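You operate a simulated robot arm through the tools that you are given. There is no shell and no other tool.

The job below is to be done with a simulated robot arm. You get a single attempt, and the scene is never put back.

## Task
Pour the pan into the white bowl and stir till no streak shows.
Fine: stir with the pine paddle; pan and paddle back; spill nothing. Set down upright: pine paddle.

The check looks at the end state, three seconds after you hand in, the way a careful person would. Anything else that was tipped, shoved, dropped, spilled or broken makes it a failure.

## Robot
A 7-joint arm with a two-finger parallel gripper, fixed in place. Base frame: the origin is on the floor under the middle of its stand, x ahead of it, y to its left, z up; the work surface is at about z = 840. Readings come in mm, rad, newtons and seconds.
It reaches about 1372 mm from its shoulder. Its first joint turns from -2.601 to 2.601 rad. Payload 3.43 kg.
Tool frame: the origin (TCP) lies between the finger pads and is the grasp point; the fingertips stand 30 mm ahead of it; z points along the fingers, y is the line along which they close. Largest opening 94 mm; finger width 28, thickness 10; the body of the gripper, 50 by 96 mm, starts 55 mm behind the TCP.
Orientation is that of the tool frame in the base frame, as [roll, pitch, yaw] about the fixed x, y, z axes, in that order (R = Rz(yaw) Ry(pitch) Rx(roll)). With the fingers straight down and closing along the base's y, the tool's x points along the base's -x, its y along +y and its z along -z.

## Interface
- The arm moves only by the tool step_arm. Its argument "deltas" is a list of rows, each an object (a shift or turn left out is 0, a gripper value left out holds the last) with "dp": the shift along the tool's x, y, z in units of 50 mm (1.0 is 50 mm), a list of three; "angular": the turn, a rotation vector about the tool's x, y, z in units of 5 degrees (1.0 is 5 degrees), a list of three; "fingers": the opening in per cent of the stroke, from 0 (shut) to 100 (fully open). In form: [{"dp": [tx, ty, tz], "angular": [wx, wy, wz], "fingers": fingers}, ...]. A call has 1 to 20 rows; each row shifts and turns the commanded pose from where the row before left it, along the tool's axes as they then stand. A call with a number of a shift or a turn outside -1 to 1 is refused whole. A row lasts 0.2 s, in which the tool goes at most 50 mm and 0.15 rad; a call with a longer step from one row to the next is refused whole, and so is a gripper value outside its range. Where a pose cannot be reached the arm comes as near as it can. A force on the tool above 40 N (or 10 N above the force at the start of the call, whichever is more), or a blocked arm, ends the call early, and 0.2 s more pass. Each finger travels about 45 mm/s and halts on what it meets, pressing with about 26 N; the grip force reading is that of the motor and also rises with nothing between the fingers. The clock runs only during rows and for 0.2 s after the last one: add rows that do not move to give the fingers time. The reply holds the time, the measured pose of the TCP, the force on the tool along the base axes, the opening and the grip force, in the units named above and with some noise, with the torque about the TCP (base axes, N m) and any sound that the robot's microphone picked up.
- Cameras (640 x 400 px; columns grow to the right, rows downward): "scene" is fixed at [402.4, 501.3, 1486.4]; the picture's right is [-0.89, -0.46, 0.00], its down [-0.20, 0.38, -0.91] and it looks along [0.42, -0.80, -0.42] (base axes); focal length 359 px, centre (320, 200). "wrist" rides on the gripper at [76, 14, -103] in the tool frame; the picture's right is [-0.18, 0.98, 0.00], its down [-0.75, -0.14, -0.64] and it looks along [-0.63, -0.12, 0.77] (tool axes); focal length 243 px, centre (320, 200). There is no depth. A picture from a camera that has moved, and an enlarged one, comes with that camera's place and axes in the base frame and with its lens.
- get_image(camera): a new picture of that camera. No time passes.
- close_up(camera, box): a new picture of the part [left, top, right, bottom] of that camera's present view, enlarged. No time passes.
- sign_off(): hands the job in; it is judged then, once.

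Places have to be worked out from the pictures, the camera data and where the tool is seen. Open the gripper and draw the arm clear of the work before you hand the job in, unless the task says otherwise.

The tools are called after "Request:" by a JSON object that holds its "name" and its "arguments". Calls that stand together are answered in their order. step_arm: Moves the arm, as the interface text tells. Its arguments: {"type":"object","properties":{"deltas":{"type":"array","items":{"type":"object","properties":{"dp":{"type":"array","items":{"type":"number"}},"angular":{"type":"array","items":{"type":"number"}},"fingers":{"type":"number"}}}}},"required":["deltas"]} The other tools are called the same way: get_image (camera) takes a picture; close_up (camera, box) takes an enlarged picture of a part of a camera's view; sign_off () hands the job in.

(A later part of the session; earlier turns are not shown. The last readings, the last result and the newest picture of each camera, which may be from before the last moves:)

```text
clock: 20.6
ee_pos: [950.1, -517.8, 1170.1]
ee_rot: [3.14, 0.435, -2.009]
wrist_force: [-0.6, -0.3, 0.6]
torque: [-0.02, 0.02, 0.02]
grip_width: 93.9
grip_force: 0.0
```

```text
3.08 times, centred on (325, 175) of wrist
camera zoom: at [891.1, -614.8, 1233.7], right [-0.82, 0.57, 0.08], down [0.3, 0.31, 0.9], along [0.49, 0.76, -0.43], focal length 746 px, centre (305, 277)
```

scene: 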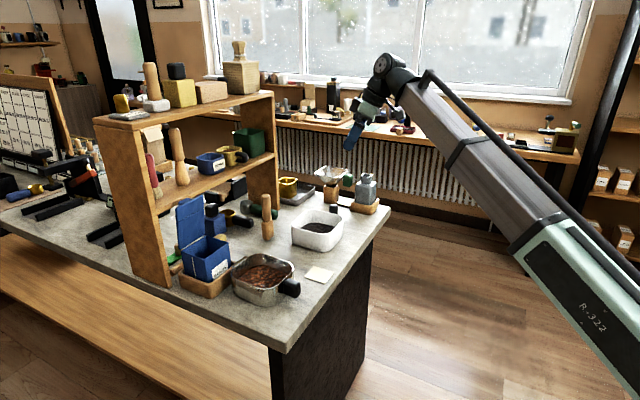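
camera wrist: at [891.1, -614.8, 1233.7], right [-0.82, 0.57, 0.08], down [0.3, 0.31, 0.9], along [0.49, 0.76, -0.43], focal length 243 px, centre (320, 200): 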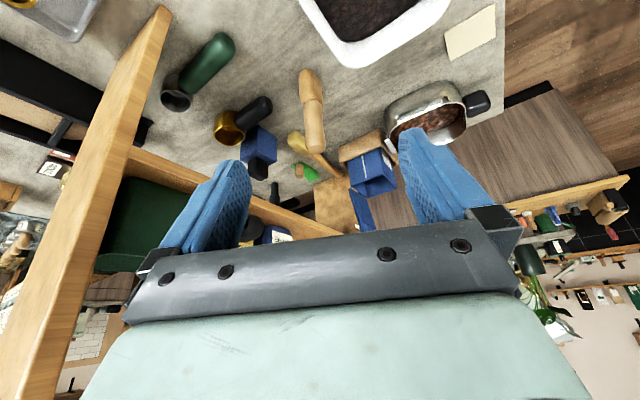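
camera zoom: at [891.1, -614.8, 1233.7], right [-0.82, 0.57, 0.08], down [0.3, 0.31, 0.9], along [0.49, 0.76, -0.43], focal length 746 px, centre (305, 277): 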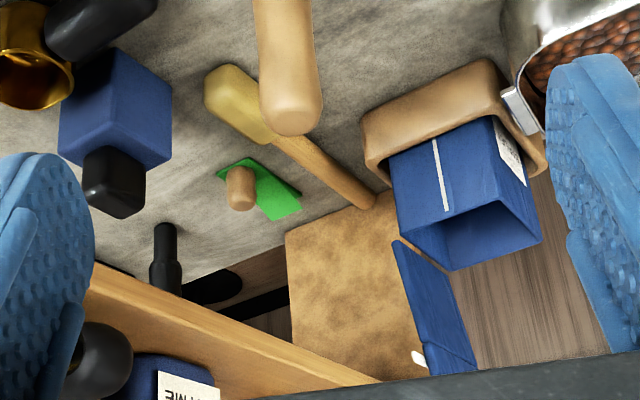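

From this side A's block is about 39 mm wide, so it is a chunky rounded head rather than a flat blade. I'll take a close look at B's texture and shape from the front.

Request:
{"name": "step_arm", "arguments": {"deltas": [{"angular": [0.2, 0, 0.42]}, {"angular": [0.39, 0, 0.84]}, {"angular": [0.39, 0, 0.84]}, {"angular": [0.39, 0, 0.84]}, {"angular": [0.39, 0, 0.84]}, {"angular": [0.39, 0, 0.84]}, {"angular": [0.39, 0, 0.84]}, {"angular": [0.39, 0, 0.84]}, {"angular": [0.19, 0, 0.42]}, {"dp": [-0.22, 0.33, 0.13]}, {"dp": [-0.44, 0.66, 0.27]}, {"dp": [-0.44, 0.66, 0.27]}, {"dp": [-0.44, 0.66, 0.27]}, {"dp": [-0.44, 0.66, 0.27]}, {"dp": [-0.44, 0.66, 0.27]}, {"dp": [-0.44, 0.66, 0.27]}, {"dp": [-0.22, 0.33, 0.14]}, {"dp": [0, 0, 0]}]}}

Request:
{"name": "step_arm", "arguments": {"deltas": [{"angular": [0, -0.5, 0]}, {"angular": [0, -1, 0]}, {"angular": [0, -1, 0]}, {"angular": [0, -1, 0]}, {"angular": [0, -1, 0]}, {"angular": [0, -1, 0]}, {"angular": [0, -0.5, 0]}, {"dp": [0, 0, 0]}]}}

Request:
{"name": "get_image", "arguments": {"camera": "wrist"}}

```text
clock: 24.4
ee_pos: [1000.3, -229.7, 1151.1]
ee_rot: [3.138, 0.435, -2.657]
wrist_force: [-0.9, -0.5, -0.4]
torque: [-0.05, 0.02, -0.02]
grip_width: 94.0
grip_force: 0.0
```

```text
clock: 26.2
ee_pos: [999.8, -229.8, 1149.8]
ee_rot: [3.138, 0.961, -2.659]
wrist_force: [0.2, 0.1, 0.7]
torque: [0.0, 0.01, 0.03]
grip_width: 94.2
grip_force: 0.0
```

```text
taken
camera wrist: at [882.9, -277.6, 1148.8], right [-0.37, 0.92, 0.15], down [-0.02, -0.17, 0.99], along [0.93, 0.36, 0.08], focal length 243 px, centre (320, 200)
```

wrist: 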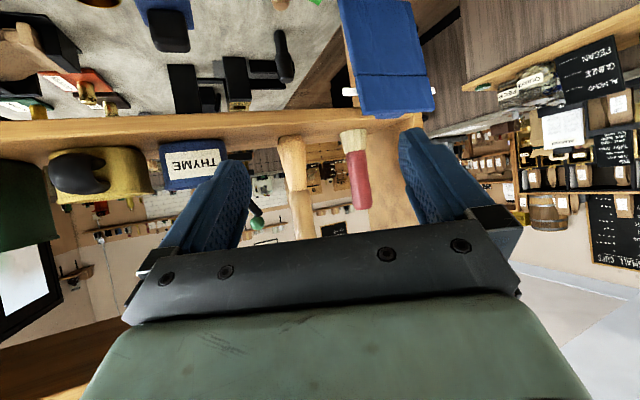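

Request:
{"name": "close_up", "arguments": {"camera": "wrist", "box": [260, 120, 390, 245]}}

Request:
{"name": "close_up", "arguments": {"camera": "wrist", "box": [265, 130, 325, 180]}}

```text
3.20 times, centred on (325, 182) of wrist
camera zoom: at [882.9, -277.6, 1148.8], right [-0.37, 0.92, 0.15], down [-0.02, -0.17, 0.99], along [0.93, 0.36, 0.08], focal length 776 px, centre (304, 256)
```

zoom: 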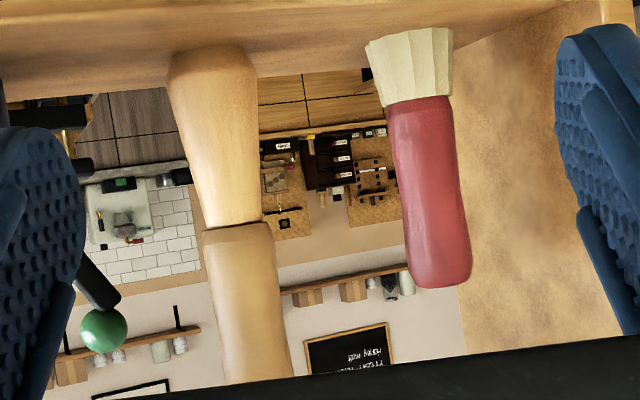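

```text
8.00 times, centred on (295, 155) of wrist
camera zoom: at [882.9, -277.6, 1148.8], right [-0.37, 0.92, 0.15], down [-0.02, -0.17, 0.99], along [0.93, 0.36, 0.08], focal length 1941 px, centre (520, 560)
```

zoom: 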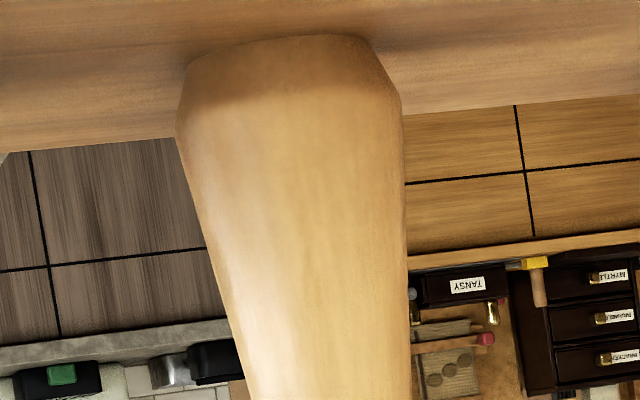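

Careful width measurements suggest A's head is flattened (about 48 mm wide along y by 31 mm thick), i.e. a paddle blade, while B's head is a round flared club (about 40 mm from all sides), i.e. a pestle. I'll verify A by looking at it along +y.

Request:
{"name": "step_arm", "arguments": {"deltas": [{"angular": [0, 0.5, 0]}, {"angular": [0, 1, 0]}, {"angular": [0, 1, 0]}, {"angular": [0, 1, 0]}, {"angular": [0, 1, 0]}, {"angular": [0, 1, 0]}, {"angular": [0, 1, 0]}, {"angular": [0, 1, 0]}, {"angular": [0, 1, 0]}, {"angular": [0, 1, 0]}, {"angular": [0, 1, 0]}, {"angular": [0, 0.5, 0]}, {"dp": [0.2, -0.37, -0.1]}, {"dp": [0.39, -0.74, -0.1]}, {"dp": [0.39, -0.74, -0.1]}, {"dp": [0.39, -0.74, -0.1]}, {"dp": [0.39, -0.74, -0.1]}, {"dp": [0.39, -0.74, -0.1]}, {"dp": [0.19, -0.37, 0]}, {"dp": [0, 0, 0]}]}}

Request:
{"name": "step_arm", "arguments": {"deltas": [{"angular": [0, 0, -0.5]}, {"angular": [0, 0, -1]}, {"angular": [0, 0, -1]}, {"angular": [0, 0, -1]}, {"angular": [0, 0, -1]}, {"angular": [0, 0, -1]}, {"angular": [0, 0, -1]}, {"angular": [0, 0, -1]}, {"angular": [0, 0, -1]}, {"angular": [0, 0, -1]}, {"angular": [0, 0, -1]}, {"angular": [0, 0, -1]}, {"angular": [0, 0, -1]}, {"angular": [0, 0, -1]}, {"angular": [0, 0, -0.5]}, {"dp": [0, 0, 0]}]}}

Request:
{"name": "get_image", "arguments": {"camera": "wrist"}}

```text
clock: 30.4
ee_pos: [1001.5, -480.8, 1180.0]
ee_rot: [3.14, -0.002, -2.655]
wrist_force: [-0.6, -0.4, 0.2]
torque: [0.02, -0.02, -0.01]
grip_width: 94.0
grip_force: 0.0
```

```text
clock: 33.8
ee_pos: [1001.8, -479.9, 1179.8]
ee_rot: [3.139, 0.001, -1.433]
wrist_force: [1.0, -0.8, -0.1]
torque: [0.02, 0.01, -0.01]
grip_width: 94.2
grip_force: 0.0
```

```text
taken
camera wrist: at [999.7, -559.3, 1284.4], right [-1.0, 0.05, 0.0], down [0.04, 0.77, 0.64], along [0.03, 0.64, -0.77], focal length 243 px, centre (320, 200)
```

wrist: 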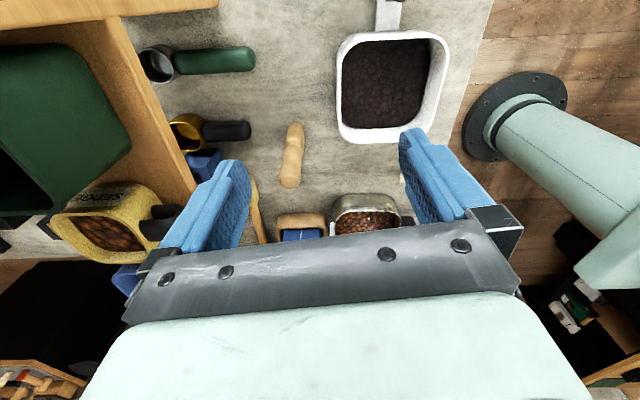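

Request:
{"name": "close_up", "arguments": {"camera": "wrist", "box": [250, 110, 350, 200]}}

Request:
{"name": "close_up", "arguments": {"camera": "wrist", "box": [310, 0, 470, 150]}}

Request:
{"name": "close_up", "arguments": {"camera": "wrist", "box": [20, 170, 180, 270]}}

```text
4.44 times, centred on (300, 155) of wrist
camera zoom: at [999.7, -559.3, 1284.4], right [-1.0, 0.05, 0.0], down [0.04, 0.77, 0.64], along [0.03, 0.64, -0.77], focal length 1078 px, centre (409, 400)
```

zoom: 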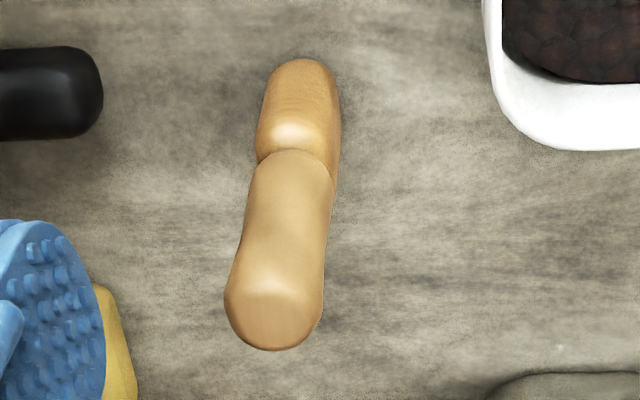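

```text
2.67 times, centred on (390, 75) of wrist
camera zoom: at [999.7, -559.3, 1284.4], right [-1.0, 0.05, 0.0], down [0.04, 0.77, 0.64], along [0.03, 0.64, -0.77], focal length 647 px, centre (133, 533)
```

zoom: 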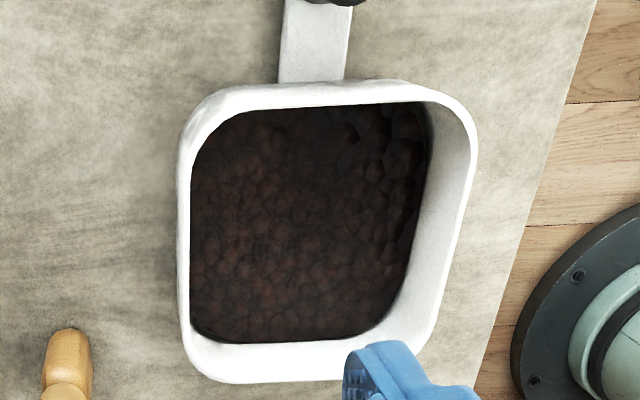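

```text
4.00 times, centred on (100, 220) of wrist
camera zoom: at [999.7, -559.3, 1284.4], right [-1.0, 0.05, 0.0], down [0.04, 0.77, 0.64], along [0.03, 0.64, -0.77], focal length 970 px, centre (1200, 120)
```

zoom: 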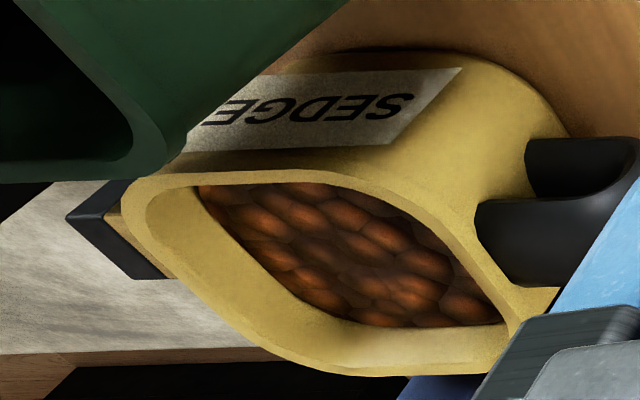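

Confirmed: seen along y, A's head is only as thick as its handle, so A (at about (1057,-358), top z≈997) is the paddle with a flat blade, while B is a round pestle. Now I'll prepare for the pan: back off and turn the wrist so the camera ends up on top when the tool is tipped forward.

Request:
{"name": "step_arm", "arguments": {"deltas": [{"dp": [-0.34, 0.25, -0.1]}, {"dp": [-0.68, 0.51, -0.1]}, {"dp": [-0.68, 0.51, 0]}, {"dp": [-0.68, 0.51, 0]}, {"dp": [-0.68, 0.51, 0]}, {"dp": [-0.34, 0.26, 0]}, {"dp": [0, 0, 0]}]}}

Request:
{"name": "step_arm", "arguments": {"deltas": [{"angular": [0, 0, -0.4]}, {"angular": [0, 0, -1]}, {"angular": [0, 0, -1]}, {"angular": [0, 0, -1]}, {"angular": [0, 0, -1]}, {"angular": [0, 0, -1]}, {"angular": [0, 0, -1]}, {"angular": [0, 0, -1]}, {"angular": [0, 0, -1]}, {"angular": [0, 0, -1]}, {"angular": [0, 0, -1]}, {"angular": [0, 0, -1]}, {"angular": [0, 0, -1]}, {"angular": [0, 0, -1]}, {"angular": [0, 0, -1]}, {"angular": [0, 0, -1]}, {"angular": [0, 0, -1]}, {"dp": [0, 0, 0]}]}}

Request:
{"name": "get_image", "arguments": {"camera": "wrist"}}

```text
clock: 35.4
ee_pos: [852.3, -329.6, 1190.8]
ee_rot: [3.139, 0.001, -1.433]
wrist_force: [0.3, 0.0, 0.0]
torque: [-0.02, 0.01, 0.01]
grip_width: 93.8
grip_force: 0.1
```

```text
clock: 39.2
ee_pos: [851.3, -330.5, 1189.7]
ee_rot: [-3.141, 0.002, -0.525]
wrist_force: [-0.1, -0.7, 0.4]
torque: [0.01, 0.01, -0.02]
grip_width: 94.0
grip_force: 0.0
out of reach, approached as far as the arm can: row 12, 13, 14, 15, 16, 17
```

```text
taken
camera wrist: at [912.0, -381.7, 1295.0], right [-0.65, -0.76, 0.0], down [-0.58, 0.5, 0.64], along [-0.49, 0.42, -0.77], focal length 243 px, centre (320, 200)
```

wrist: 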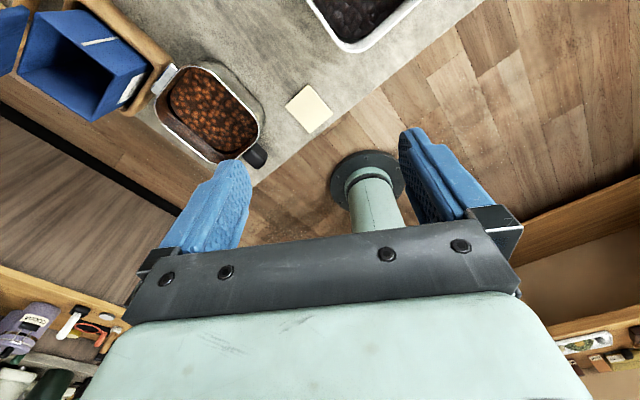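

The wrist stopped at yaw ≈150°, so its usable range is roughly 33°–171° relative to the arm's azimuth here. I'll turn back to about yaw 90° and look at the pan from above.

Request:
{"name": "step_arm", "arguments": {"deltas": [{"angular": [0, 0, 1]}, {"angular": [0, 0, 1]}, {"angular": [0, 0, 1]}, {"angular": [0, 0, 1]}, {"angular": [0, 0, 1]}, {"angular": [0, 0, 1]}, {"angular": [0, 0, 1]}, {"angular": [0, 0, 1]}, {"dp": [0, 0, 0]}]}}

```text
clock: 41.2
ee_pos: [851.4, -330.5, 1190.0]
ee_rot: [3.14, 0.001, -1.225]
wrist_force: [1.5, -0.7, -0.3]
torque: [-0.01, 0.01, -0.03]
grip_width: 94.1
grip_force: 0.0
```

Rotation tracks again (yaw ≈110°). Now to yaw 90° and over the pan for a near top-down view.

Request:
{"name": "step_arm", "arguments": {"deltas": [{"angular": [0, 0, 1]}, {"angular": [0, 0, 1]}, {"angular": [0, 0, 1]}, {"angular": [0, 0, 0.96]}, {"dp": [-0.4, -0.16, 0.1]}, {"dp": [-0.8, -0.3, 0.2]}, {"dp": [-0.8, -0.3, 0.2]}, {"dp": [-0.8, -0.3, 0.2]}, {"dp": [-0.7, -0.22, 0.1]}, {"dp": [0, 0, 0]}]}}

Request:
{"name": "get_image", "arguments": {"camera": "wrist"}}

Request:
{"name": "get_image", "arguments": {"camera": "scene"}}

```text
clock: 43.4
ee_pos: [914.4, -155.0, 1149.9]
ee_rot: [3.14, 0.002, -1.57]
wrist_force: [0.6, -0.6, 0.7]
torque: [0.02, 0.02, 0.0]
grip_width: 93.7
grip_force: 0.1
```

```text
taken
camera wrist: at [902.4, -231.7, 1254.7], right [-0.98, 0.18, 0.0], down [0.14, 0.75, 0.64], along [0.12, 0.63, -0.77], focal length 243 px, centre (320, 200)
```

wrist: 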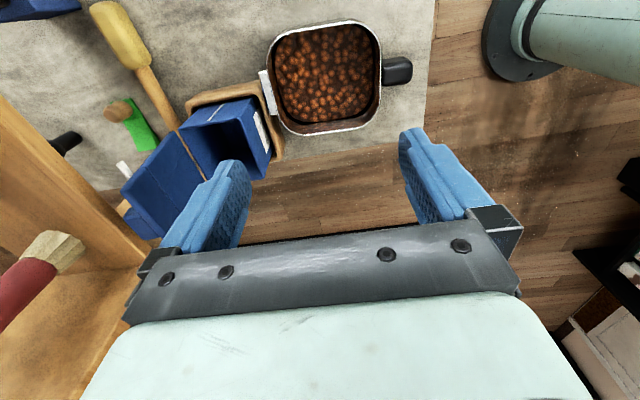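

```text
taken
```

scene: 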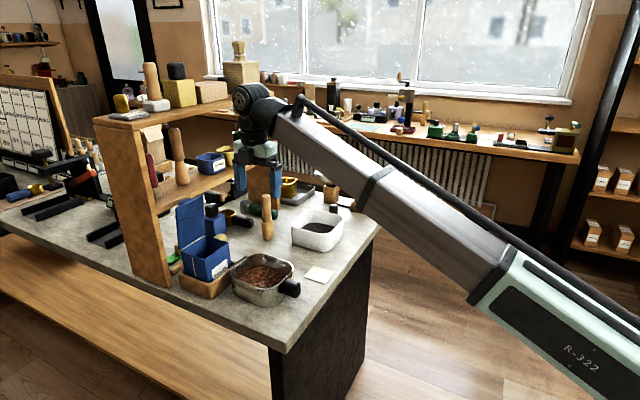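

Clear top view of the pan: handle toward -x, flat tab toward the barley tray (+x). Zooming in for measurements.

Request:
{"name": "close_up", "arguments": {"camera": "wrist", "box": [240, 0, 440, 140]}}

Request:
{"name": "close_up", "arguments": {"camera": "scene", "box": [215, 240, 315, 310]}}

```text
2.86 times, centred on (340, 70) of wrist
camera zoom: at [902.4, -231.7, 1254.7], right [-0.98, 0.18, 0.0], down [0.14, 0.75, 0.64], along [0.12, 0.63, -0.77], focal length 693 px, centre (263, 571)
```

zoom: 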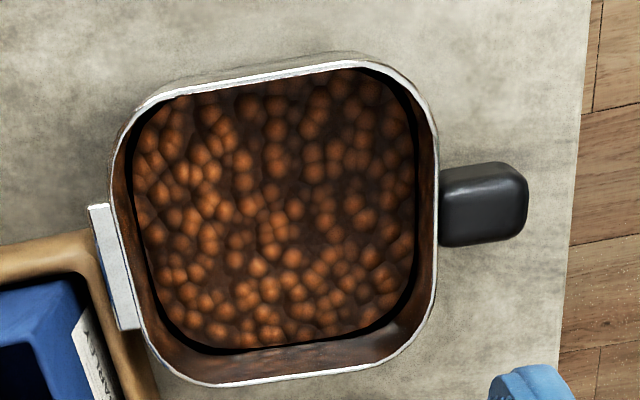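

```text
5.71 times, centred on (265, 275) of scene
camera zoom: at [402.4, 501.3, 1486.4], right [-0.89, -0.46, 0.0], down [-0.2, 0.38, -0.91], along [0.42, -0.8, -0.42], focal length 2050 px, centre (634, -229)
```

zoom: 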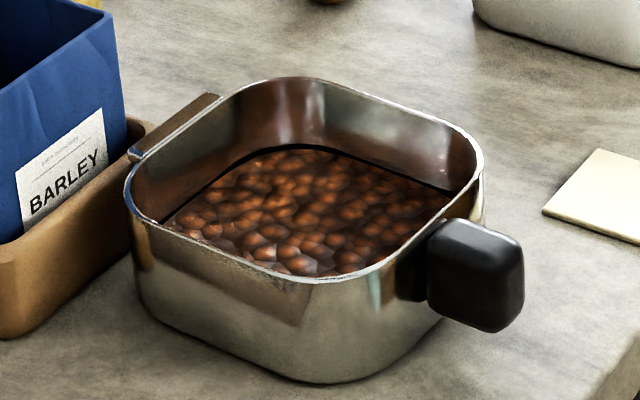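

Measured: pan rim z≈898, spans x 838–984, y −202…−70; handle x 793–838, y −151…−116, z≈872–903. The bowl spans x 820–978, y −521…−364, rim z≈897. I'll move back toward the robot, tilt the tool forward ~35° and roll so the fingers close along y.

Request:
{"name": "step_arm", "arguments": {"deltas": [{"dp": [-0.05, 0.4, 0.1]}, {"dp": [-0.1, 0.77, 0.25]}, {"dp": [-0.1, 0.77, 0.25]}, {"dp": [-0.1, 0.77, 0.25]}, {"dp": [-0.07, 0.38, 0.15]}, {"angular": [0.5, 0, 0]}, {"angular": [1, 0, 0]}, {"angular": [1, 0, 0]}, {"angular": [1, 0, 0]}, {"angular": [1, 0, 0]}, {"angular": [1, 0, 0]}, {"angular": [1, 0, 0]}, {"angular": [0.5, 0, 0]}, {"dp": [0, 0, 0]}]}}

```text
clock: 46.4
ee_pos: [759.1, -132.8, 1101.4]
ee_rot: [-2.533, 0.0, -1.569]
wrist_force: [-0.3, 0.0, -1.1]
torque: [0.01, 0.03, -0.01]
grip_width: 93.9
grip_force: 0.1
```

Tilted forward 35° without strain. Now rolling the wrist about its own axis in moderate steps.

Request:
{"name": "step_arm", "arguments": {"deltas": [{"angular": [0, 0, 0.5]}, {"angular": [0, 0, 1]}, {"angular": [0, 0, 1]}, {"angular": [0, 0, 1]}, {"angular": [0, 0, 1]}, {"angular": [0, 0, 1]}, {"angular": [0, 0, 1]}, {"angular": [0, 0, 1]}, {"angular": [0, 0, 1]}, {"angular": [0, 0, 1]}, {"angular": [0, 0, 1]}, {"angular": [0, 0, 1]}, {"angular": [0, 0, 0.5]}, {"dp": [0, 0, 0]}]}}

```text
clock: 49.4
ee_pos: [760.1, -133.2, 1101.4]
ee_rot: [-2.808, 0.517, -2.529]
wrist_force: [0.0, 0.3, -0.6]
torque: [0.0, -0.03, -0.01]
grip_width: 93.8
grip_force: 0.0
```

No strain yet at 60° of roll; continuing gently for the last 30°.

Request:
{"name": "step_arm", "arguments": {"deltas": [{"angular": [0, 0, 0.5]}, {"angular": [0, 0, 0.5]}, {"angular": [0, 0, 0.5]}, {"angular": [0, 0, 0.5]}, {"angular": [0, 0, 0.5]}, {"angular": [0, 0, 0.5]}, {"angular": [0, 0, 0.5]}, {"angular": [0, 0, 0.5]}, {"angular": [0, 0, 0.5]}, {"angular": [0, 0, 0.5]}, {"angular": [0, 0, 0.5]}, {"angular": [0, 0, 0.5]}, {"dp": [0, 0, 0]}]}}

Request:
{"name": "get_image", "arguments": {"camera": "wrist"}}

Request:
{"name": "get_image", "arguments": {"camera": "scene"}}

```text
clock: 52.2
ee_pos: [759.8, -134.7, 1101.0]
ee_rot: [3.14, 0.61, -3.141]
wrist_force: [-0.4, 0.0, -0.2]
torque: [-0.02, 0.0, -0.01]
grip_width: 93.9
grip_force: 0.1
```

```text
taken
camera wrist: at [640.9, -120.9, 1143.9], right [0.15, 0.98, 0.11], down [0.25, -0.14, 0.96], along [0.96, -0.12, -0.27], focal length 243 px, centre (320, 200)
```

wrist: 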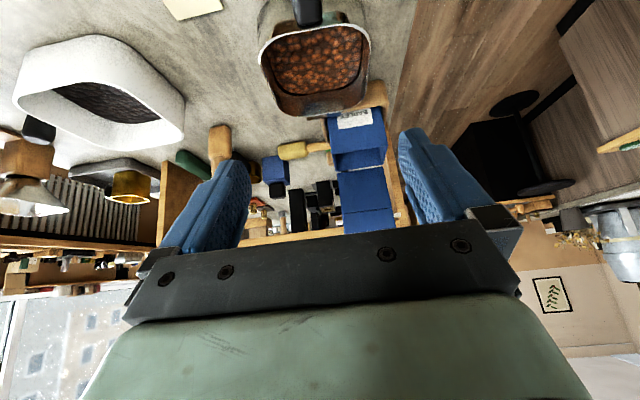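

```text
taken
```

scene: 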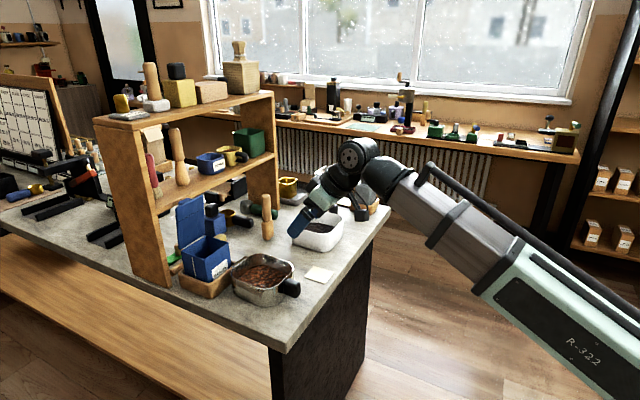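

The wrist reached this roll freely with the arm low. Before touching the pan I'll rehearse the pour motion empty: move over beside the bowl at a safe height first.

Request:
{"name": "step_arm", "arguments": {"deltas": [{"dp": [-0.03, -0.4, 0.02]}, {"dp": [-0.07, -0.8, 0.05]}, {"dp": [-0.07, -0.9, 0.05]}, {"dp": [-0.07, -0.9, 0.05]}, {"dp": [-0.07, -0.9, 0.05]}, {"dp": [-0.07, -0.9, 0.05]}, {"dp": [-0.07, -0.9, 0.05]}, {"dp": [-0.07, -0.9, 0.05]}, {"dp": [-0.04, -0.7, 0.02]}, {"dp": [0, -0.32, 0]}, {"dp": [0, 0, 0]}]}}

```text
clock: 54.6
ee_pos: [794.9, -514.2, 1101.0]
ee_rot: [3.14, 0.609, -3.141]
wrist_force: [-0.4, 0.0, 0.0]
torque: [-0.01, 0.02, -0.01]
grip_width: 94.1
grip_force: 0.0
```

Reached without strain. Now rehearsing the roll (+y side down) up to ~100°, empty.

Request:
{"name": "step_arm", "arguments": {"deltas": [{"angular": [0.41, 0, -0.29]}, {"angular": [0.819, 0, -0.574], "dp": [-0.005, 0.04, -0.007]}, {"angular": [0.819, 0, -0.574], "dp": [-0.005, 0.04, -0.007]}, {"angular": [0.819, 0, -0.574], "dp": [-0.008, 0.038, -0.012]}, {"angular": [0.819, 0, -0.574], "dp": [-0.01, 0.036, -0.014]}, {"angular": [0.819, 0, -0.574], "dp": [-0.011, 0.035, -0.016]}, {"angular": [0.819, 0, -0.574], "dp": [-0.013, 0.033, -0.018]}, {"angular": [0.819, 0, -0.574], "dp": [-0.015, 0.03, -0.021]}, {"angular": [0.819, 0, -0.574], "dp": [-0.017, 0.027, -0.025]}, {"angular": [0.819, 0, -0.574], "dp": [-0.018, 0.024, -0.027]}, {"angular": [0.819, 0, -0.574], "dp": [-0.04, 0.05, -0.06]}, {"angular": [0.819, 0, -0.574], "dp": [-0.05, 0.05, -0.07]}, {"angular": [0.819, 0, -0.574], "dp": [-0.055, 0.04, -0.08]}, {"angular": [0.819, 0, -0.574], "dp": [-0.059, 0.027, -0.084]}, {"angular": [0.819, 0, -0.574], "dp": [-0.06, 0.018, -0.085]}, {"angular": [0.819, 0, -0.574], "dp": [-0.06, 0.01, -0.086]}, {"angular": [0.819, 0, -0.574], "dp": [-0.061, 0, -0.086]}, {"angular": [0.819, 0, -0.574], "dp": [-0.061, -0.009, -0.086]}, {"angular": [0.819, 0, -0.574], "dp": [-0.06, -0.018, -0.086]}, {"dp": [0, 0, 0]}]}}

Request:
{"name": "get_image", "arguments": {"camera": "scene"}}

```text
clock: 58.8
ee_pos: [795.2, -451.5, 1111.7]
ee_rot: [-1.537, -0.027, -2.53]
wrist_force: [-0.8, -0.6, -0.3]
torque: [-0.01, 0.02, 0.01]
grip_width: 94.1
grip_force: 0.1
```

```text
taken
```

scene: 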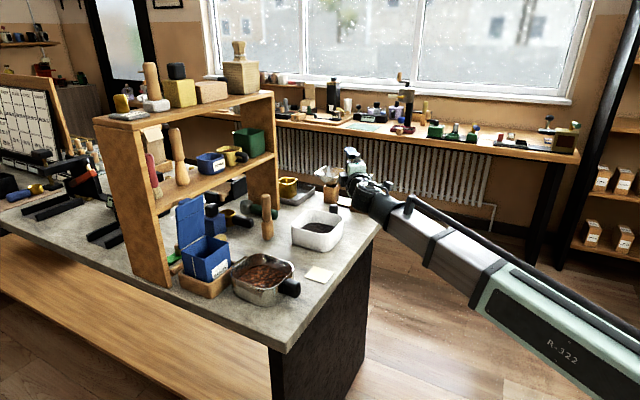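

The 92° roll is well within reach. Continuing the rehearsal to ~130°.

Request:
{"name": "step_arm", "arguments": {"deltas": [{"angular": [0.819, 0, -0.574], "dp": [-0.06, -0.02, -0.085]}, {"angular": [0.819, 0, -0.574], "dp": [-0.06, -0.028, -0.084]}, {"angular": [0.819, 0, -0.574], "dp": [-0.059, -0.036, -0.083]}, {"angular": [0.819, 0, -0.574], "dp": [-0.057, -0.044, -0.08]}, {"angular": [0.819, 0, -0.574], "dp": [-0.055, -0.05, -0.078]}, {"angular": [0.819, 0, -0.574], "dp": [-0.052, -0.055, -0.074]}, {"angular": [0.819, 0, -0.574], "dp": [-0.05, -0.06, -0.07]}, {"dp": [0, 0, 0]}]}}

Request:
{"name": "get_image", "arguments": {"camera": "wrist"}}

```text
clock: 60.6
ee_pos: [794.4, -413.8, 1115.5]
ee_rot: [-1.012, -0.36, -2.63]
wrist_force: [0.2, 0.4, -0.5]
torque: [0.01, -0.01, 0.04]
grip_width: 94.0
grip_force: 0.1
```

```text
taken
camera wrist: at [675.7, -392.5, 1082.7], right [0.15, -0.51, -0.85], down [0.25, 0.85, -0.47], along [0.96, -0.14, 0.25], focal length 243 px, centre (320, 200)
```

wrist: 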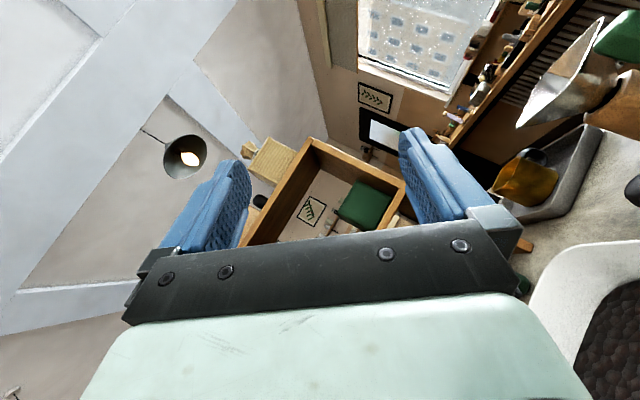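

The full pour roll is reachable. Reversing it back to level.

Request:
{"name": "step_arm", "arguments": {"deltas": [{"angular": [-0.41, 0, 0.29]}, {"angular": [-0.819, 0, 0.574]}, {"angular": [-0.819, 0, 0.574]}, {"angular": [-0.819, 0, 0.574]}, {"angular": [-0.819, 0, 0.574]}, {"angular": [-0.819, 0, 0.574]}, {"angular": [-0.819, 0, 0.574]}, {"angular": [-0.819, 0, 0.574]}, {"angular": [-0.819, 0, 0.574]}, {"angular": [-0.819, 0, 0.574]}, {"angular": [-0.819, 0, 0.574]}, {"angular": [-0.819, 0, 0.574]}, {"angular": [-0.819, 0, 0.574]}, {"angular": [-0.819, 0, 0.574]}, {"angular": [-0.819, 0, 0.574]}, {"angular": [-0.819, 0, 0.574]}, {"angular": [-0.819, 0, 0.574]}, {"angular": [-0.819, 0, 0.574]}, {"angular": [-0.819, 0, 0.574]}, {"dp": [0, 0, 0]}]}}

Request:
{"name": "step_arm", "arguments": {"deltas": [{"angular": [-0.819, 0, 0.574]}, {"angular": [-0.819, 0, 0.574]}, {"angular": [-0.819, 0, 0.574]}, {"angular": [-0.819, 0, 0.574]}, {"angular": [-0.819, 0, 0.574]}, {"angular": [-0.819, 0, 0.574]}, {"angular": [-0.819, 0, 0.574]}, {"dp": [0, 0, 0]}]}}

```text
clock: 64.8
ee_pos: [795.0, -413.9, 1115.9]
ee_rot: [-2.438, 0.488, -2.759]
wrist_force: [0.1, -1.0, -0.6]
torque: [0.03, -0.03, 0.0]
grip_width: 93.9
grip_force: 0.0
```

```text
clock: 66.6
ee_pos: [795.2, -413.5, 1115.8]
ee_rot: [3.139, 0.608, 3.141]
wrist_force: [0.2, 0.6, -0.1]
torque: [0.01, 0.02, 0.02]
grip_width: 93.9
grip_force: 0.0
```

Level again. Now moving to a pre-grasp spot up and behind the pan handle, then I'll check alignment with the wrist camera.

Request:
{"name": "step_arm", "arguments": {"deltas": [{"dp": [0.12, 0.4, 0.05]}, {"dp": [0.234, 0.8, 0.101]}, {"dp": [0.234, 0.8, 0.101]}, {"dp": [0.234, 0.8, 0.101]}, {"dp": [0.234, 0.8, 0.101]}, {"dp": [0.234, 0.8, 0.101]}, {"dp": [0.234, 0.8, 0.101]}, {"dp": [0.116, 0.39, 0.05]}, {"dp": [0, 0, 0]}]}}

Request:
{"name": "get_image", "arguments": {"camera": "wrist"}}

Request:
{"name": "get_image", "arguments": {"camera": "scene"}}

```text
clock: 68.6
ee_pos: [748.4, -134.0, 1039.8]
ee_rot: [3.139, 0.609, -3.141]
wrist_force: [0.6, 0.9, -0.4]
torque: [-0.01, -0.02, -0.03]
grip_width: 93.9
grip_force: 0.1
```

```text
taken
camera wrist: at [628.7, -121.5, 1082.7], right [0.15, 0.98, 0.11], down [0.25, -0.14, 0.96], along [0.96, -0.12, -0.27], focal length 243 px, centre (320, 200)
```

wrist: 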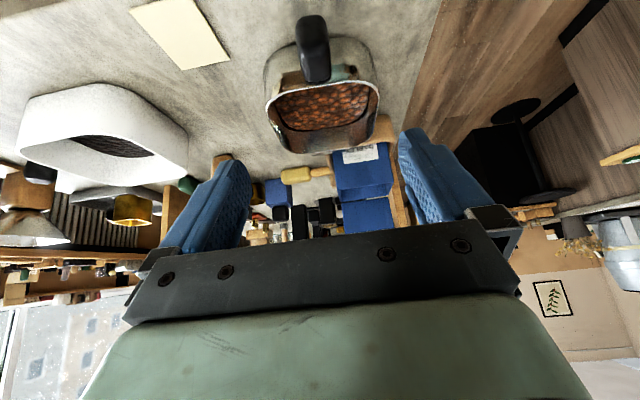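

```text
taken
```

scene: 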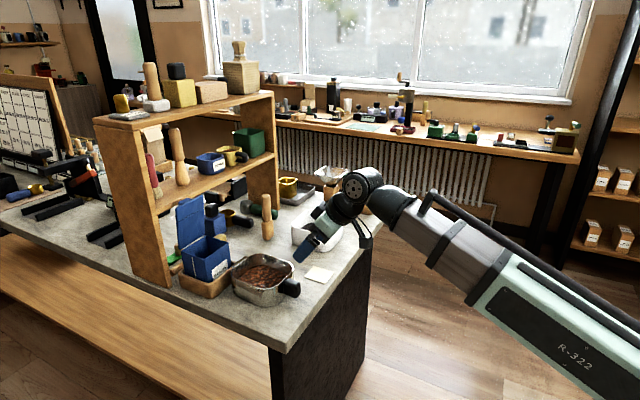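

Request:
{"name": "close_up", "arguments": {"camera": "wrist", "box": [240, 0, 400, 160]}}

```text
2.50 times, centred on (320, 80) of wrist
camera zoom: at [628.7, -121.5, 1082.7], right [0.15, 0.98, 0.11], down [0.25, -0.14, 0.96], along [0.96, -0.12, -0.27], focal length 606 px, centre (320, 500)
```

zoom: 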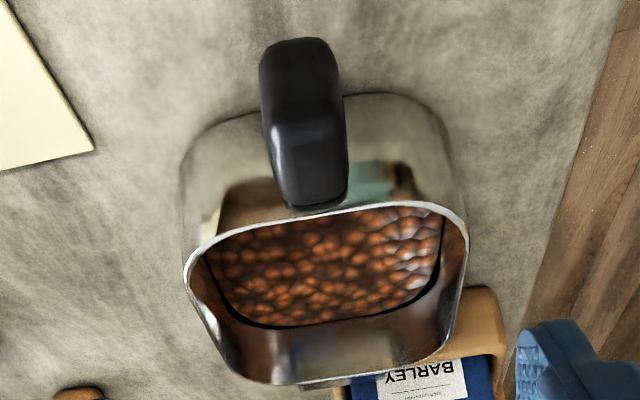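

The handle is centred at y≈−134, x 792–838, z≈868–899. I'll go to a pre-grasp point on the approach line (tool axis 35° forward), still clear of it.

Request:
{"name": "step_arm", "arguments": {"deltas": [{"dp": [0.2, 0, 0.28]}, {"dp": [0.42, 0, 0.57]}, {"dp": [0.21, 0, 0.29]}, {"dp": [0, 0, 0.4]}, {"dp": [0, 0, 0.4]}, {"dp": [0, 0, 0.2]}, {"dp": [0, 0, 0]}]}}

Request:
{"name": "get_image", "arguments": {"camera": "wrist"}}

Request:
{"name": "close_up", "arguments": {"camera": "scene", "box": [220, 190, 380, 300]}}

```text
clock: 70.2
ee_pos: [774.4, -136.2, 928.3]
ee_rot: [3.14, 0.609, -3.141]
wrist_force: [-1.2, 0.6, 0.0]
torque: [-0.01, 0.0, -0.01]
grip_width: 94.0
grip_force: 0.0
```

```text
taken
camera wrist: at [655.8, -121.6, 971.2], right [0.15, 0.98, 0.11], down [0.25, -0.14, 0.96], along [0.96, -0.12, -0.27], focal length 243 px, centre (320, 200)
```

wrist: 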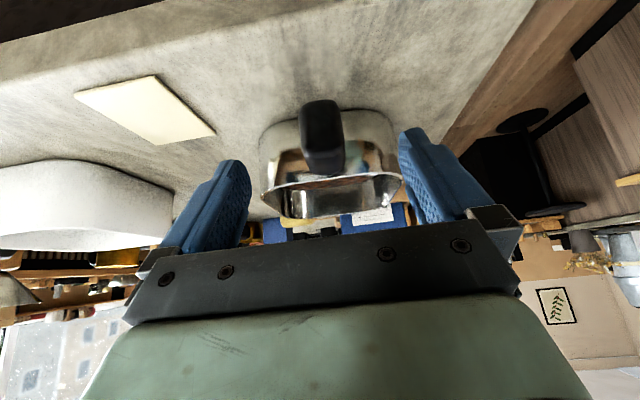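

```text
3.64 times, centred on (300, 245) of scene
camera zoom: at [402.4, 501.3, 1486.4], right [-0.89, -0.46, 0.0], down [-0.2, 0.38, -0.91], along [0.42, -0.8, -0.42], focal length 1305 px, centre (393, 36)
```

zoom: 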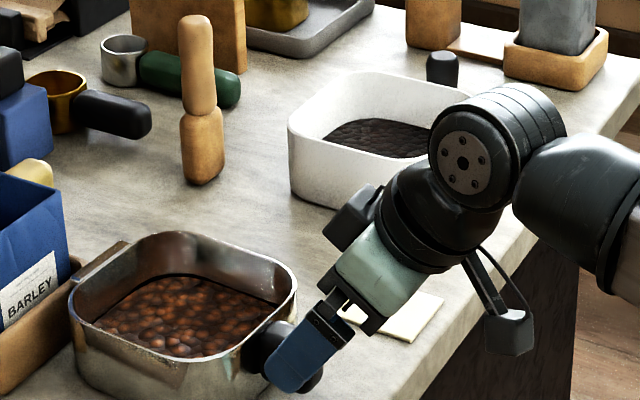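

Aligned; the handle is between the open fingers. Advancing the last ~50 mm slowly along the tool axis.

Request:
{"name": "step_arm", "arguments": {"deltas": [{"dp": [0, 0.02, 0.2]}, {"dp": [0, 0.02, 0.25]}, {"dp": [0, 0, 0.25]}, {"dp": [0, 0, 0.2]}, {"dp": [0, 0, 0.1]}, {"dp": [0, 0, 0]}]}}

Request:
{"name": "get_image", "arguments": {"camera": "wrist"}}

Request:
{"name": "close_up", "arguments": {"camera": "scene", "box": [240, 220, 360, 310]}}

```text
clock: 71.6
ee_pos: [802.9, -132.4, 887.6]
ee_rot: [3.14, 0.609, 3.141]
wrist_force: [-0.6, -0.6, 0.6]
torque: [-0.01, 0.01, 0.0]
grip_width: 93.7
grip_force: 0.0
```

```text
taken
camera wrist: at [683.8, -119.9, 930.5], right [0.15, 0.98, 0.11], down [0.25, -0.14, 0.96], along [0.96, -0.12, -0.27], focal length 243 px, centre (320, 200)
```

wrist: 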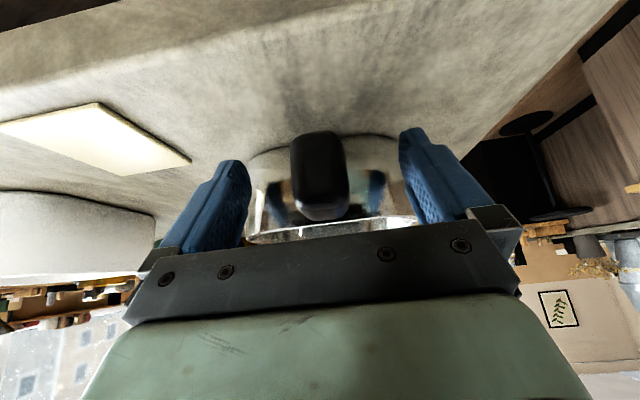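

```text
4.44 times, centred on (300, 265) of scene
camera zoom: at [402.4, 501.3, 1486.4], right [-0.89, -0.46, 0.0], down [-0.2, 0.38, -0.91], along [0.42, -0.8, -0.42], focal length 1595 px, centre (409, -89)
```

zoom: 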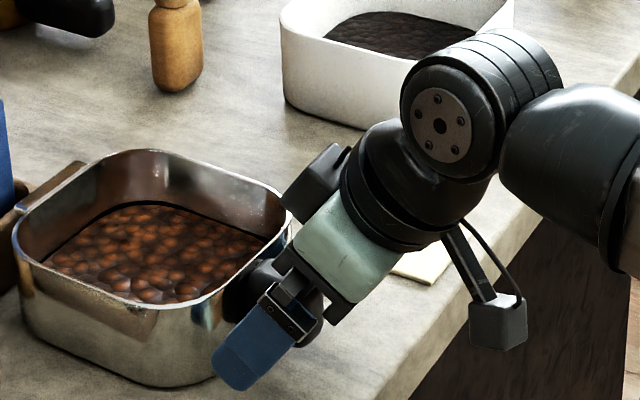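

The handle sits centred between the fingers. Closing the gripper on it.

Request:
{"name": "step_arm", "arguments": {"deltas": [{"fingers": 0}, {"fingers": 0}, {"fingers": 0}, {"fingers": 0}, {"fingers": 0}, {"fingers": 0}, {"fingers": 0}]}}

Request:
{"name": "get_image", "arguments": {"camera": "wrist"}}

Request:
{"name": "close_up", "arguments": {"camera": "scene", "box": [220, 220, 340, 310]}}

```text
clock: 73.2
ee_pos: [803.1, -132.8, 888.2]
ee_rot: [3.14, 0.607, -3.141]
wrist_force: [0.9, -0.3, 0.9]
torque: [-0.01, 0.02, 0.0]
grip_width: 34.2
grip_force: 26.3
```

```text
taken
camera wrist: at [683.8, -119.9, 930.7], right [0.15, 0.98, 0.11], down [0.25, -0.14, 0.96], along [0.96, -0.12, -0.27], focal length 243 px, centre (320, 200)
```

wrist: 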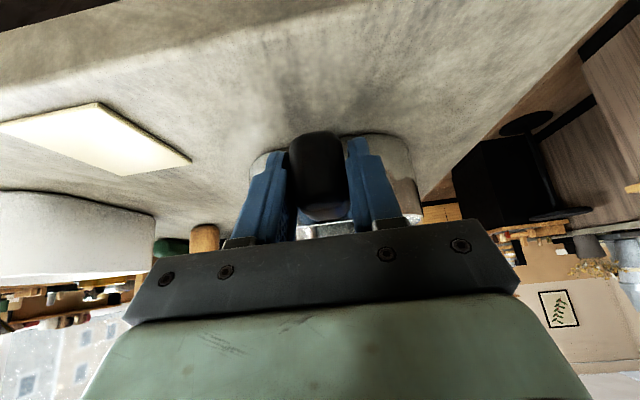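

```text
4.44 times, centred on (280, 265) of scene
camera zoom: at [402.4, 501.3, 1486.4], right [-0.89, -0.46, 0.0], down [-0.2, 0.38, -0.91], along [0.42, -0.8, -0.42], focal length 1595 px, centre (498, -89)
```

zoom: 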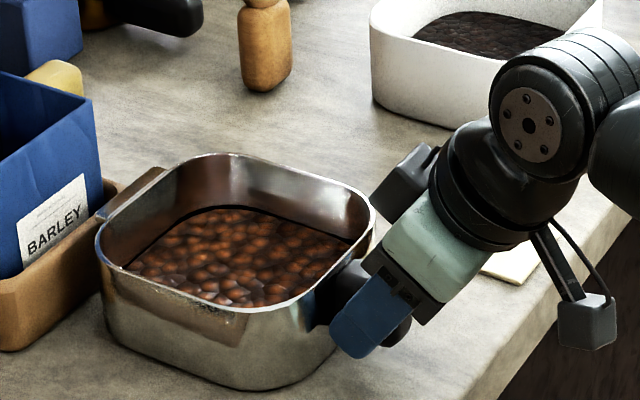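

Gripped at 34 mm with 26 N. Lifting straight up a few millimetres to feel the load and check for sag.

Request:
{"name": "step_arm", "arguments": {"deltas": [{"dp": [-0.034, 0, -0.05], "fingers": 0}, {"dp": [-0.057, 0, -0.082]}, {"dp": [-0.057, 0, -0.082]}, {"dp": [0, 0, 0]}, {"dp": [0, 0, 0]}]}}

Request:
{"name": "close_up", "arguments": {"camera": "scene", "box": [220, 220, 340, 310]}}

```text
clock: 74.4
ee_pos: [802.2, -133.0, 899.2]
ee_rot: [3.14, 0.609, -3.141]
wrist_force: [0.9, 0.2, 0.1]
torque: [0.02, 0.06, 0.01]
grip_width: 33.6
grip_force: 26.2
```

```text
4.44 times, centred on (280, 265) of scene
camera zoom: at [402.4, 501.3, 1486.4], right [-0.89, -0.46, 0.0], down [-0.2, 0.38, -0.91], along [0.42, -0.8, -0.42], focal length 1595 px, centre (498, -89)
```

zoom: 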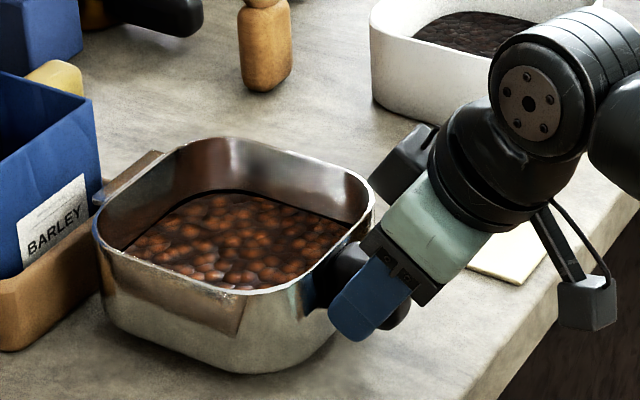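

The pan lifted cleanly and level, with hardly any load change. Raising it further to carry height, gently.

Request:
{"name": "step_arm", "arguments": {"deltas": [{"dp": [-0.08, 0, -0.115]}, {"dp": [-0.17, 0, -0.246]}, {"dp": [-0.228, 0, -0.328]}, {"dp": [-0.228, 0, -0.328]}, {"dp": [-0.228, 0, -0.328]}, {"dp": [-0.228, 0, -0.328]}, {"dp": [-0.114, 0, -0.164]}, {"dp": [-0.05, 0, -0.07]}, {"dp": [0, 0, 0]}]}}

Request:
{"name": "get_image", "arguments": {"camera": "scene"}}

Request:
{"name": "get_image", "arguments": {"camera": "wrist"}}

```text
clock: 76.4
ee_pos: [803.5, -132.8, 1015.6]
ee_rot: [3.14, 0.609, 3.14]
wrist_force: [0.5, 0.8, 0.2]
torque: [0.03, 0.09, 0.01]
grip_width: 33.9
grip_force: 26.0
```

```text
taken
```

scene: 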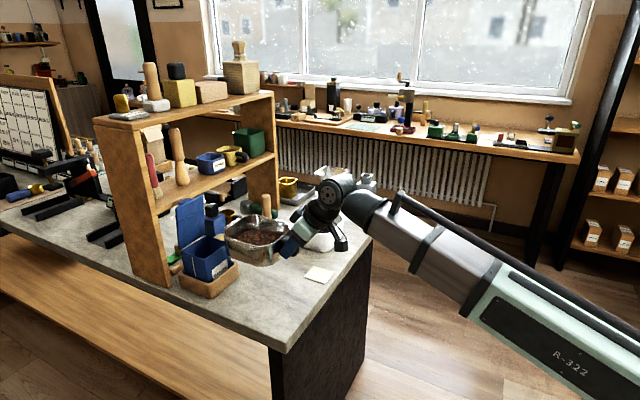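

```text
taken
camera wrist: at [684.0, -119.3, 1059.1], right [0.15, 0.98, 0.11], down [0.25, -0.14, 0.96], along [0.96, -0.12, -0.27], focal length 243 px, centre (320, 200)
```

wrist: 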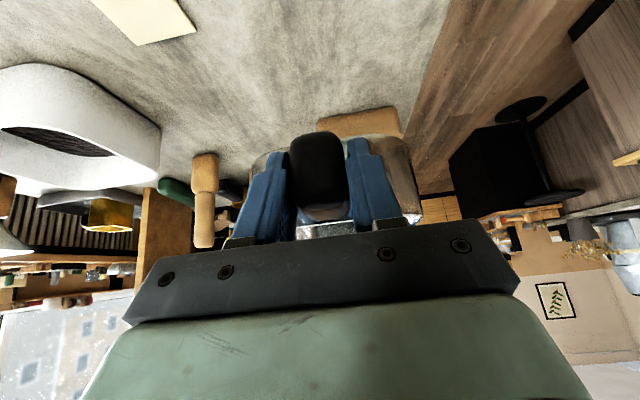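

The pan is level and steady. Carrying it smoothly over to the starting position beside/above the bowl.

Request:
{"name": "step_arm", "arguments": {"deltas": [{"dp": [0, -0.1, 0]}, {"dp": [0, -0.3, 0]}, {"dp": [0.01, -0.5, 0]}, {"dp": [0.029, -0.647, -0.007]}, {"dp": [0.029, -0.647, -0.007]}, {"dp": [0.029, -0.647, -0.007]}, {"dp": [0.029, -0.647, -0.007]}, {"dp": [0.029, -0.647, -0.007]}, {"dp": [0.029, -0.647, -0.007]}, {"dp": [0.029, -0.647, -0.007]}, {"dp": [0.029, -0.647, -0.007]}, {"dp": [0.029, -0.647, -0.007]}, {"dp": [0, -0.5, 0]}, {"dp": [0, -0.3, 0]}, {"dp": [0, -0.1, 0]}, {"dp": [0, 0, 0]}, {"dp": [0, 0, 0]}]}}

Request:
{"name": "get_image", "arguments": {"camera": "scene"}}

Request:
{"name": "close_up", "arguments": {"camera": "scene", "box": [250, 130, 410, 260]}}

```text
clock: 80.0
ee_pos: [791.5, -514.1, 1010.9]
ee_rot: [3.141, 0.609, -3.141]
wrist_force: [0.0, 0.6, -1.8]
torque: [-0.04, 0.09, -0.01]
grip_width: 33.9
grip_force: 25.8
```

```text
taken
```

scene: 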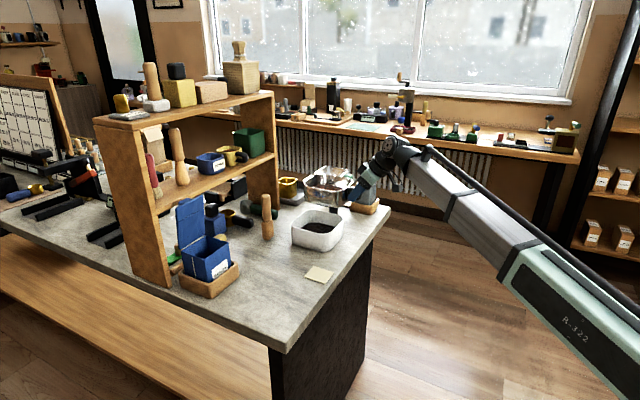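

```text
3.08 times, centred on (330, 195) of scene
camera zoom: at [402.4, 501.3, 1486.4], right [-0.89, -0.46, 0.0], down [-0.2, 0.38, -0.91], along [0.42, -0.8, -0.42], focal length 1104 px, centre (289, 215)
```

zoom: 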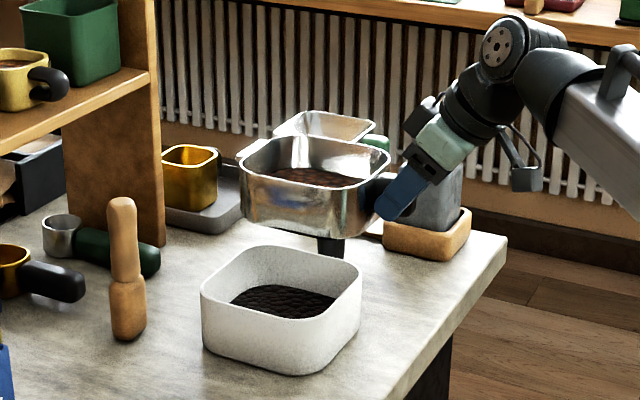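

The pan hovers level just behind/above the bowl, with its +y rim over the bowl's middle. Starting the pour: roll to 20° first and check.

Request:
{"name": "step_arm", "arguments": {"deltas": [{"angular": [0.41, 0, -0.287], "dp": [0.028, 0.002, 0.04]}, {"angular": [0.819, 0, -0.574], "dp": [0.028, 0.005, 0.04]}, {"angular": [0.819, 0, -0.574], "dp": [0.028, 0.009, 0.04]}, {"angular": [0.819, 0, -0.574], "dp": [0.028, 0.012, 0.04]}, {"angular": [0.41, 0, -0.287]}, {"dp": [0, 0, 0]}]}}

Request:
{"name": "close_up", "arguments": {"camera": "scene", "box": [250, 130, 410, 260]}}

Request:
{"name": "get_image", "arguments": {"camera": "wrist"}}

```text
clock: 81.4
ee_pos: [790.5, -513.6, 1001.5]
ee_rot: [-2.723, 0.566, -2.905]
wrist_force: [0.8, -0.2, -0.5]
torque: [-0.01, 0.1, -0.01]
grip_width: 33.9
grip_force: 26.3
```

```text
3.08 times, centred on (330, 195) of scene
camera zoom: at [402.4, 501.3, 1486.4], right [-0.89, -0.46, 0.0], down [-0.2, 0.38, -0.91], along [0.42, -0.8, -0.42], focal length 1104 px, centre (289, 215)
```

zoom: 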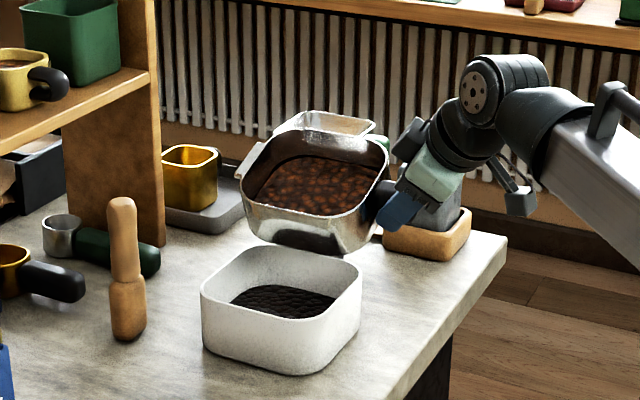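

```text
taken
camera wrist: at [671.2, -488.0, 1036.8], right [0.15, 0.96, -0.24], down [0.25, 0.2, 0.95], along [0.96, -0.2, -0.21], focal length 243 px, centre (320, 200)
```

wrist: 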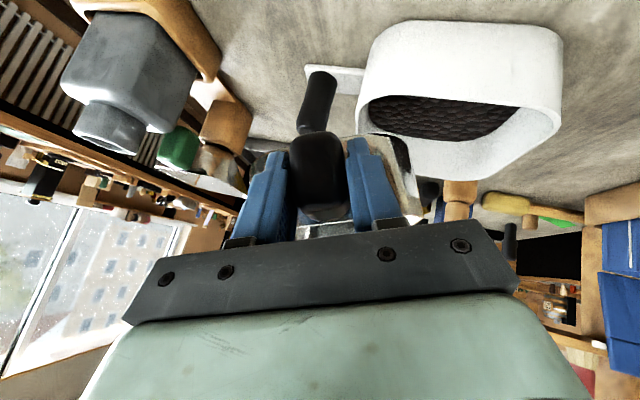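

No spill at 20°, and the pan's centre lines up with the bowl in x. Continuing slowly to 45°.

Request:
{"name": "step_arm", "arguments": {"deltas": [{"angular": [0.41, 0, -0.287], "dp": [-0.005, 0.02, -0.007]}, {"angular": [0.41, 0, -0.287], "dp": [-0.005, 0.02, -0.007]}, {"angular": [0.41, 0, -0.287], "dp": [-0.006, 0.019, -0.009]}, {"angular": [0.41, 0, -0.287], "dp": [-0.006, 0.019, -0.009]}, {"angular": [0.41, 0, -0.287], "dp": [-0.007, 0.019, -0.01]}, {"angular": [0.41, 0, -0.287], "dp": [-0.007, 0.018, -0.01]}, {"angular": [0.41, 0, -0.287], "dp": [-0.008, 0.017, -0.011]}, {"angular": [0.41, 0, -0.287], "dp": [-0.008, 0.017, -0.012]}, {"angular": [0.41, 0, -0.287], "dp": [-0.009, 0.016, -0.012]}, {"angular": [0.41, 0, -0.287], "dp": [-0.009, 0.016, -0.013]}, {"dp": [0, 0, 0]}]}}

Request:
{"name": "close_up", "arguments": {"camera": "scene", "box": [250, 130, 410, 260]}}

```text
clock: 83.8
ee_pos: [790.5, -503.2, 1002.2]
ee_rot: [-2.257, 0.418, -2.681]
wrist_force: [0.6, -0.1, -1.4]
torque: [0.01, 0.09, 0.0]
grip_width: 33.6
grip_force: 25.9
```

```text
3.08 times, centred on (330, 195) of scene
camera zoom: at [402.4, 501.3, 1486.4], right [-0.89, -0.46, 0.0], down [-0.2, 0.38, -0.91], along [0.42, -0.8, -0.42], focal length 1104 px, centre (289, 215)
```

zoom: 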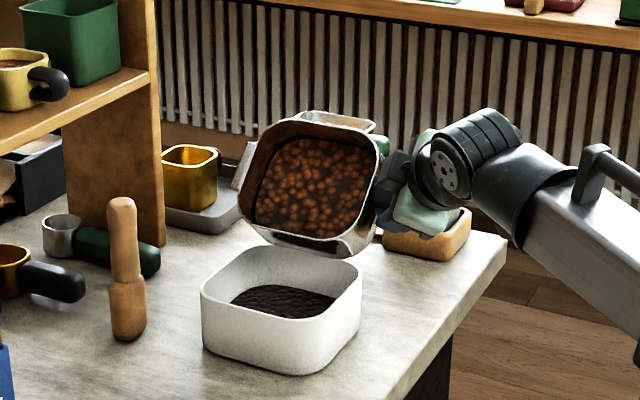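

Contents are still in the pan at 45°. Continuing to 70° while keeping the lower rim over the bowl.

Request:
{"name": "step_arm", "arguments": {"deltas": [{"angular": [0.41, 0, -0.287], "dp": [-0.012, 0.02, -0.018]}, {"angular": [0.41, 0, -0.287], "dp": [-0.014, 0.021, -0.02]}, {"angular": [0.41, 0, -0.287], "dp": [-0.016, 0.022, -0.023]}, {"angular": [0.41, 0, -0.287], "dp": [-0.018, 0.023, -0.025]}, {"angular": [0.41, 0, -0.287], "dp": [-0.02, 0.022, -0.028]}, {"angular": [0.41, 0, -0.287], "dp": [-0.021, 0.022, -0.03]}, {"angular": [0.41, 0, -0.287], "dp": [-0.022, 0.021, -0.031]}, {"angular": [0.41, 0, -0.287], "dp": [-0.023, 0.02, -0.033]}, {"angular": [0.41, 0, -0.287], "dp": [-0.023, 0.018, -0.033]}, {"angular": [0.41, 0, -0.287], "dp": [-0.023, 0.016, -0.033]}, {"dp": [0, 0, 0]}]}}

Request:
{"name": "close_up", "arguments": {"camera": "scene", "box": [250, 130, 410, 260]}}

```text
clock: 86.2
ee_pos: [790.7, -483.1, 1002.4]
ee_rot: [-1.861, 0.198, -2.559]
wrist_force: [0.6, -0.6, -1.1]
torque: [0.02, 0.09, -0.01]
grip_width: 33.8
grip_force: 25.8
```

```text
3.08 times, centred on (330, 195) of scene
camera zoom: at [402.4, 501.3, 1486.4], right [-0.89, -0.46, 0.0], down [-0.2, 0.38, -0.91], along [0.42, -0.8, -0.42], focal length 1104 px, centre (289, 215)
```

zoom: 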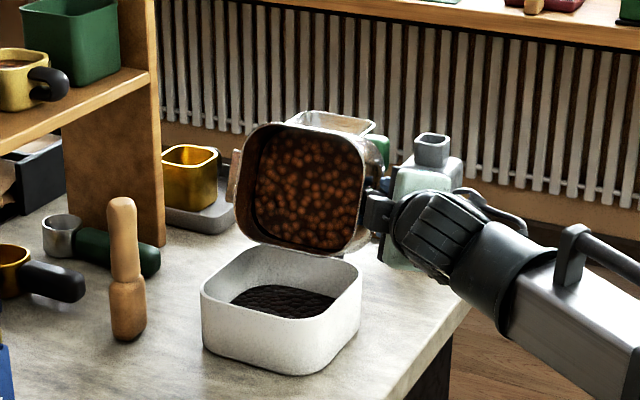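

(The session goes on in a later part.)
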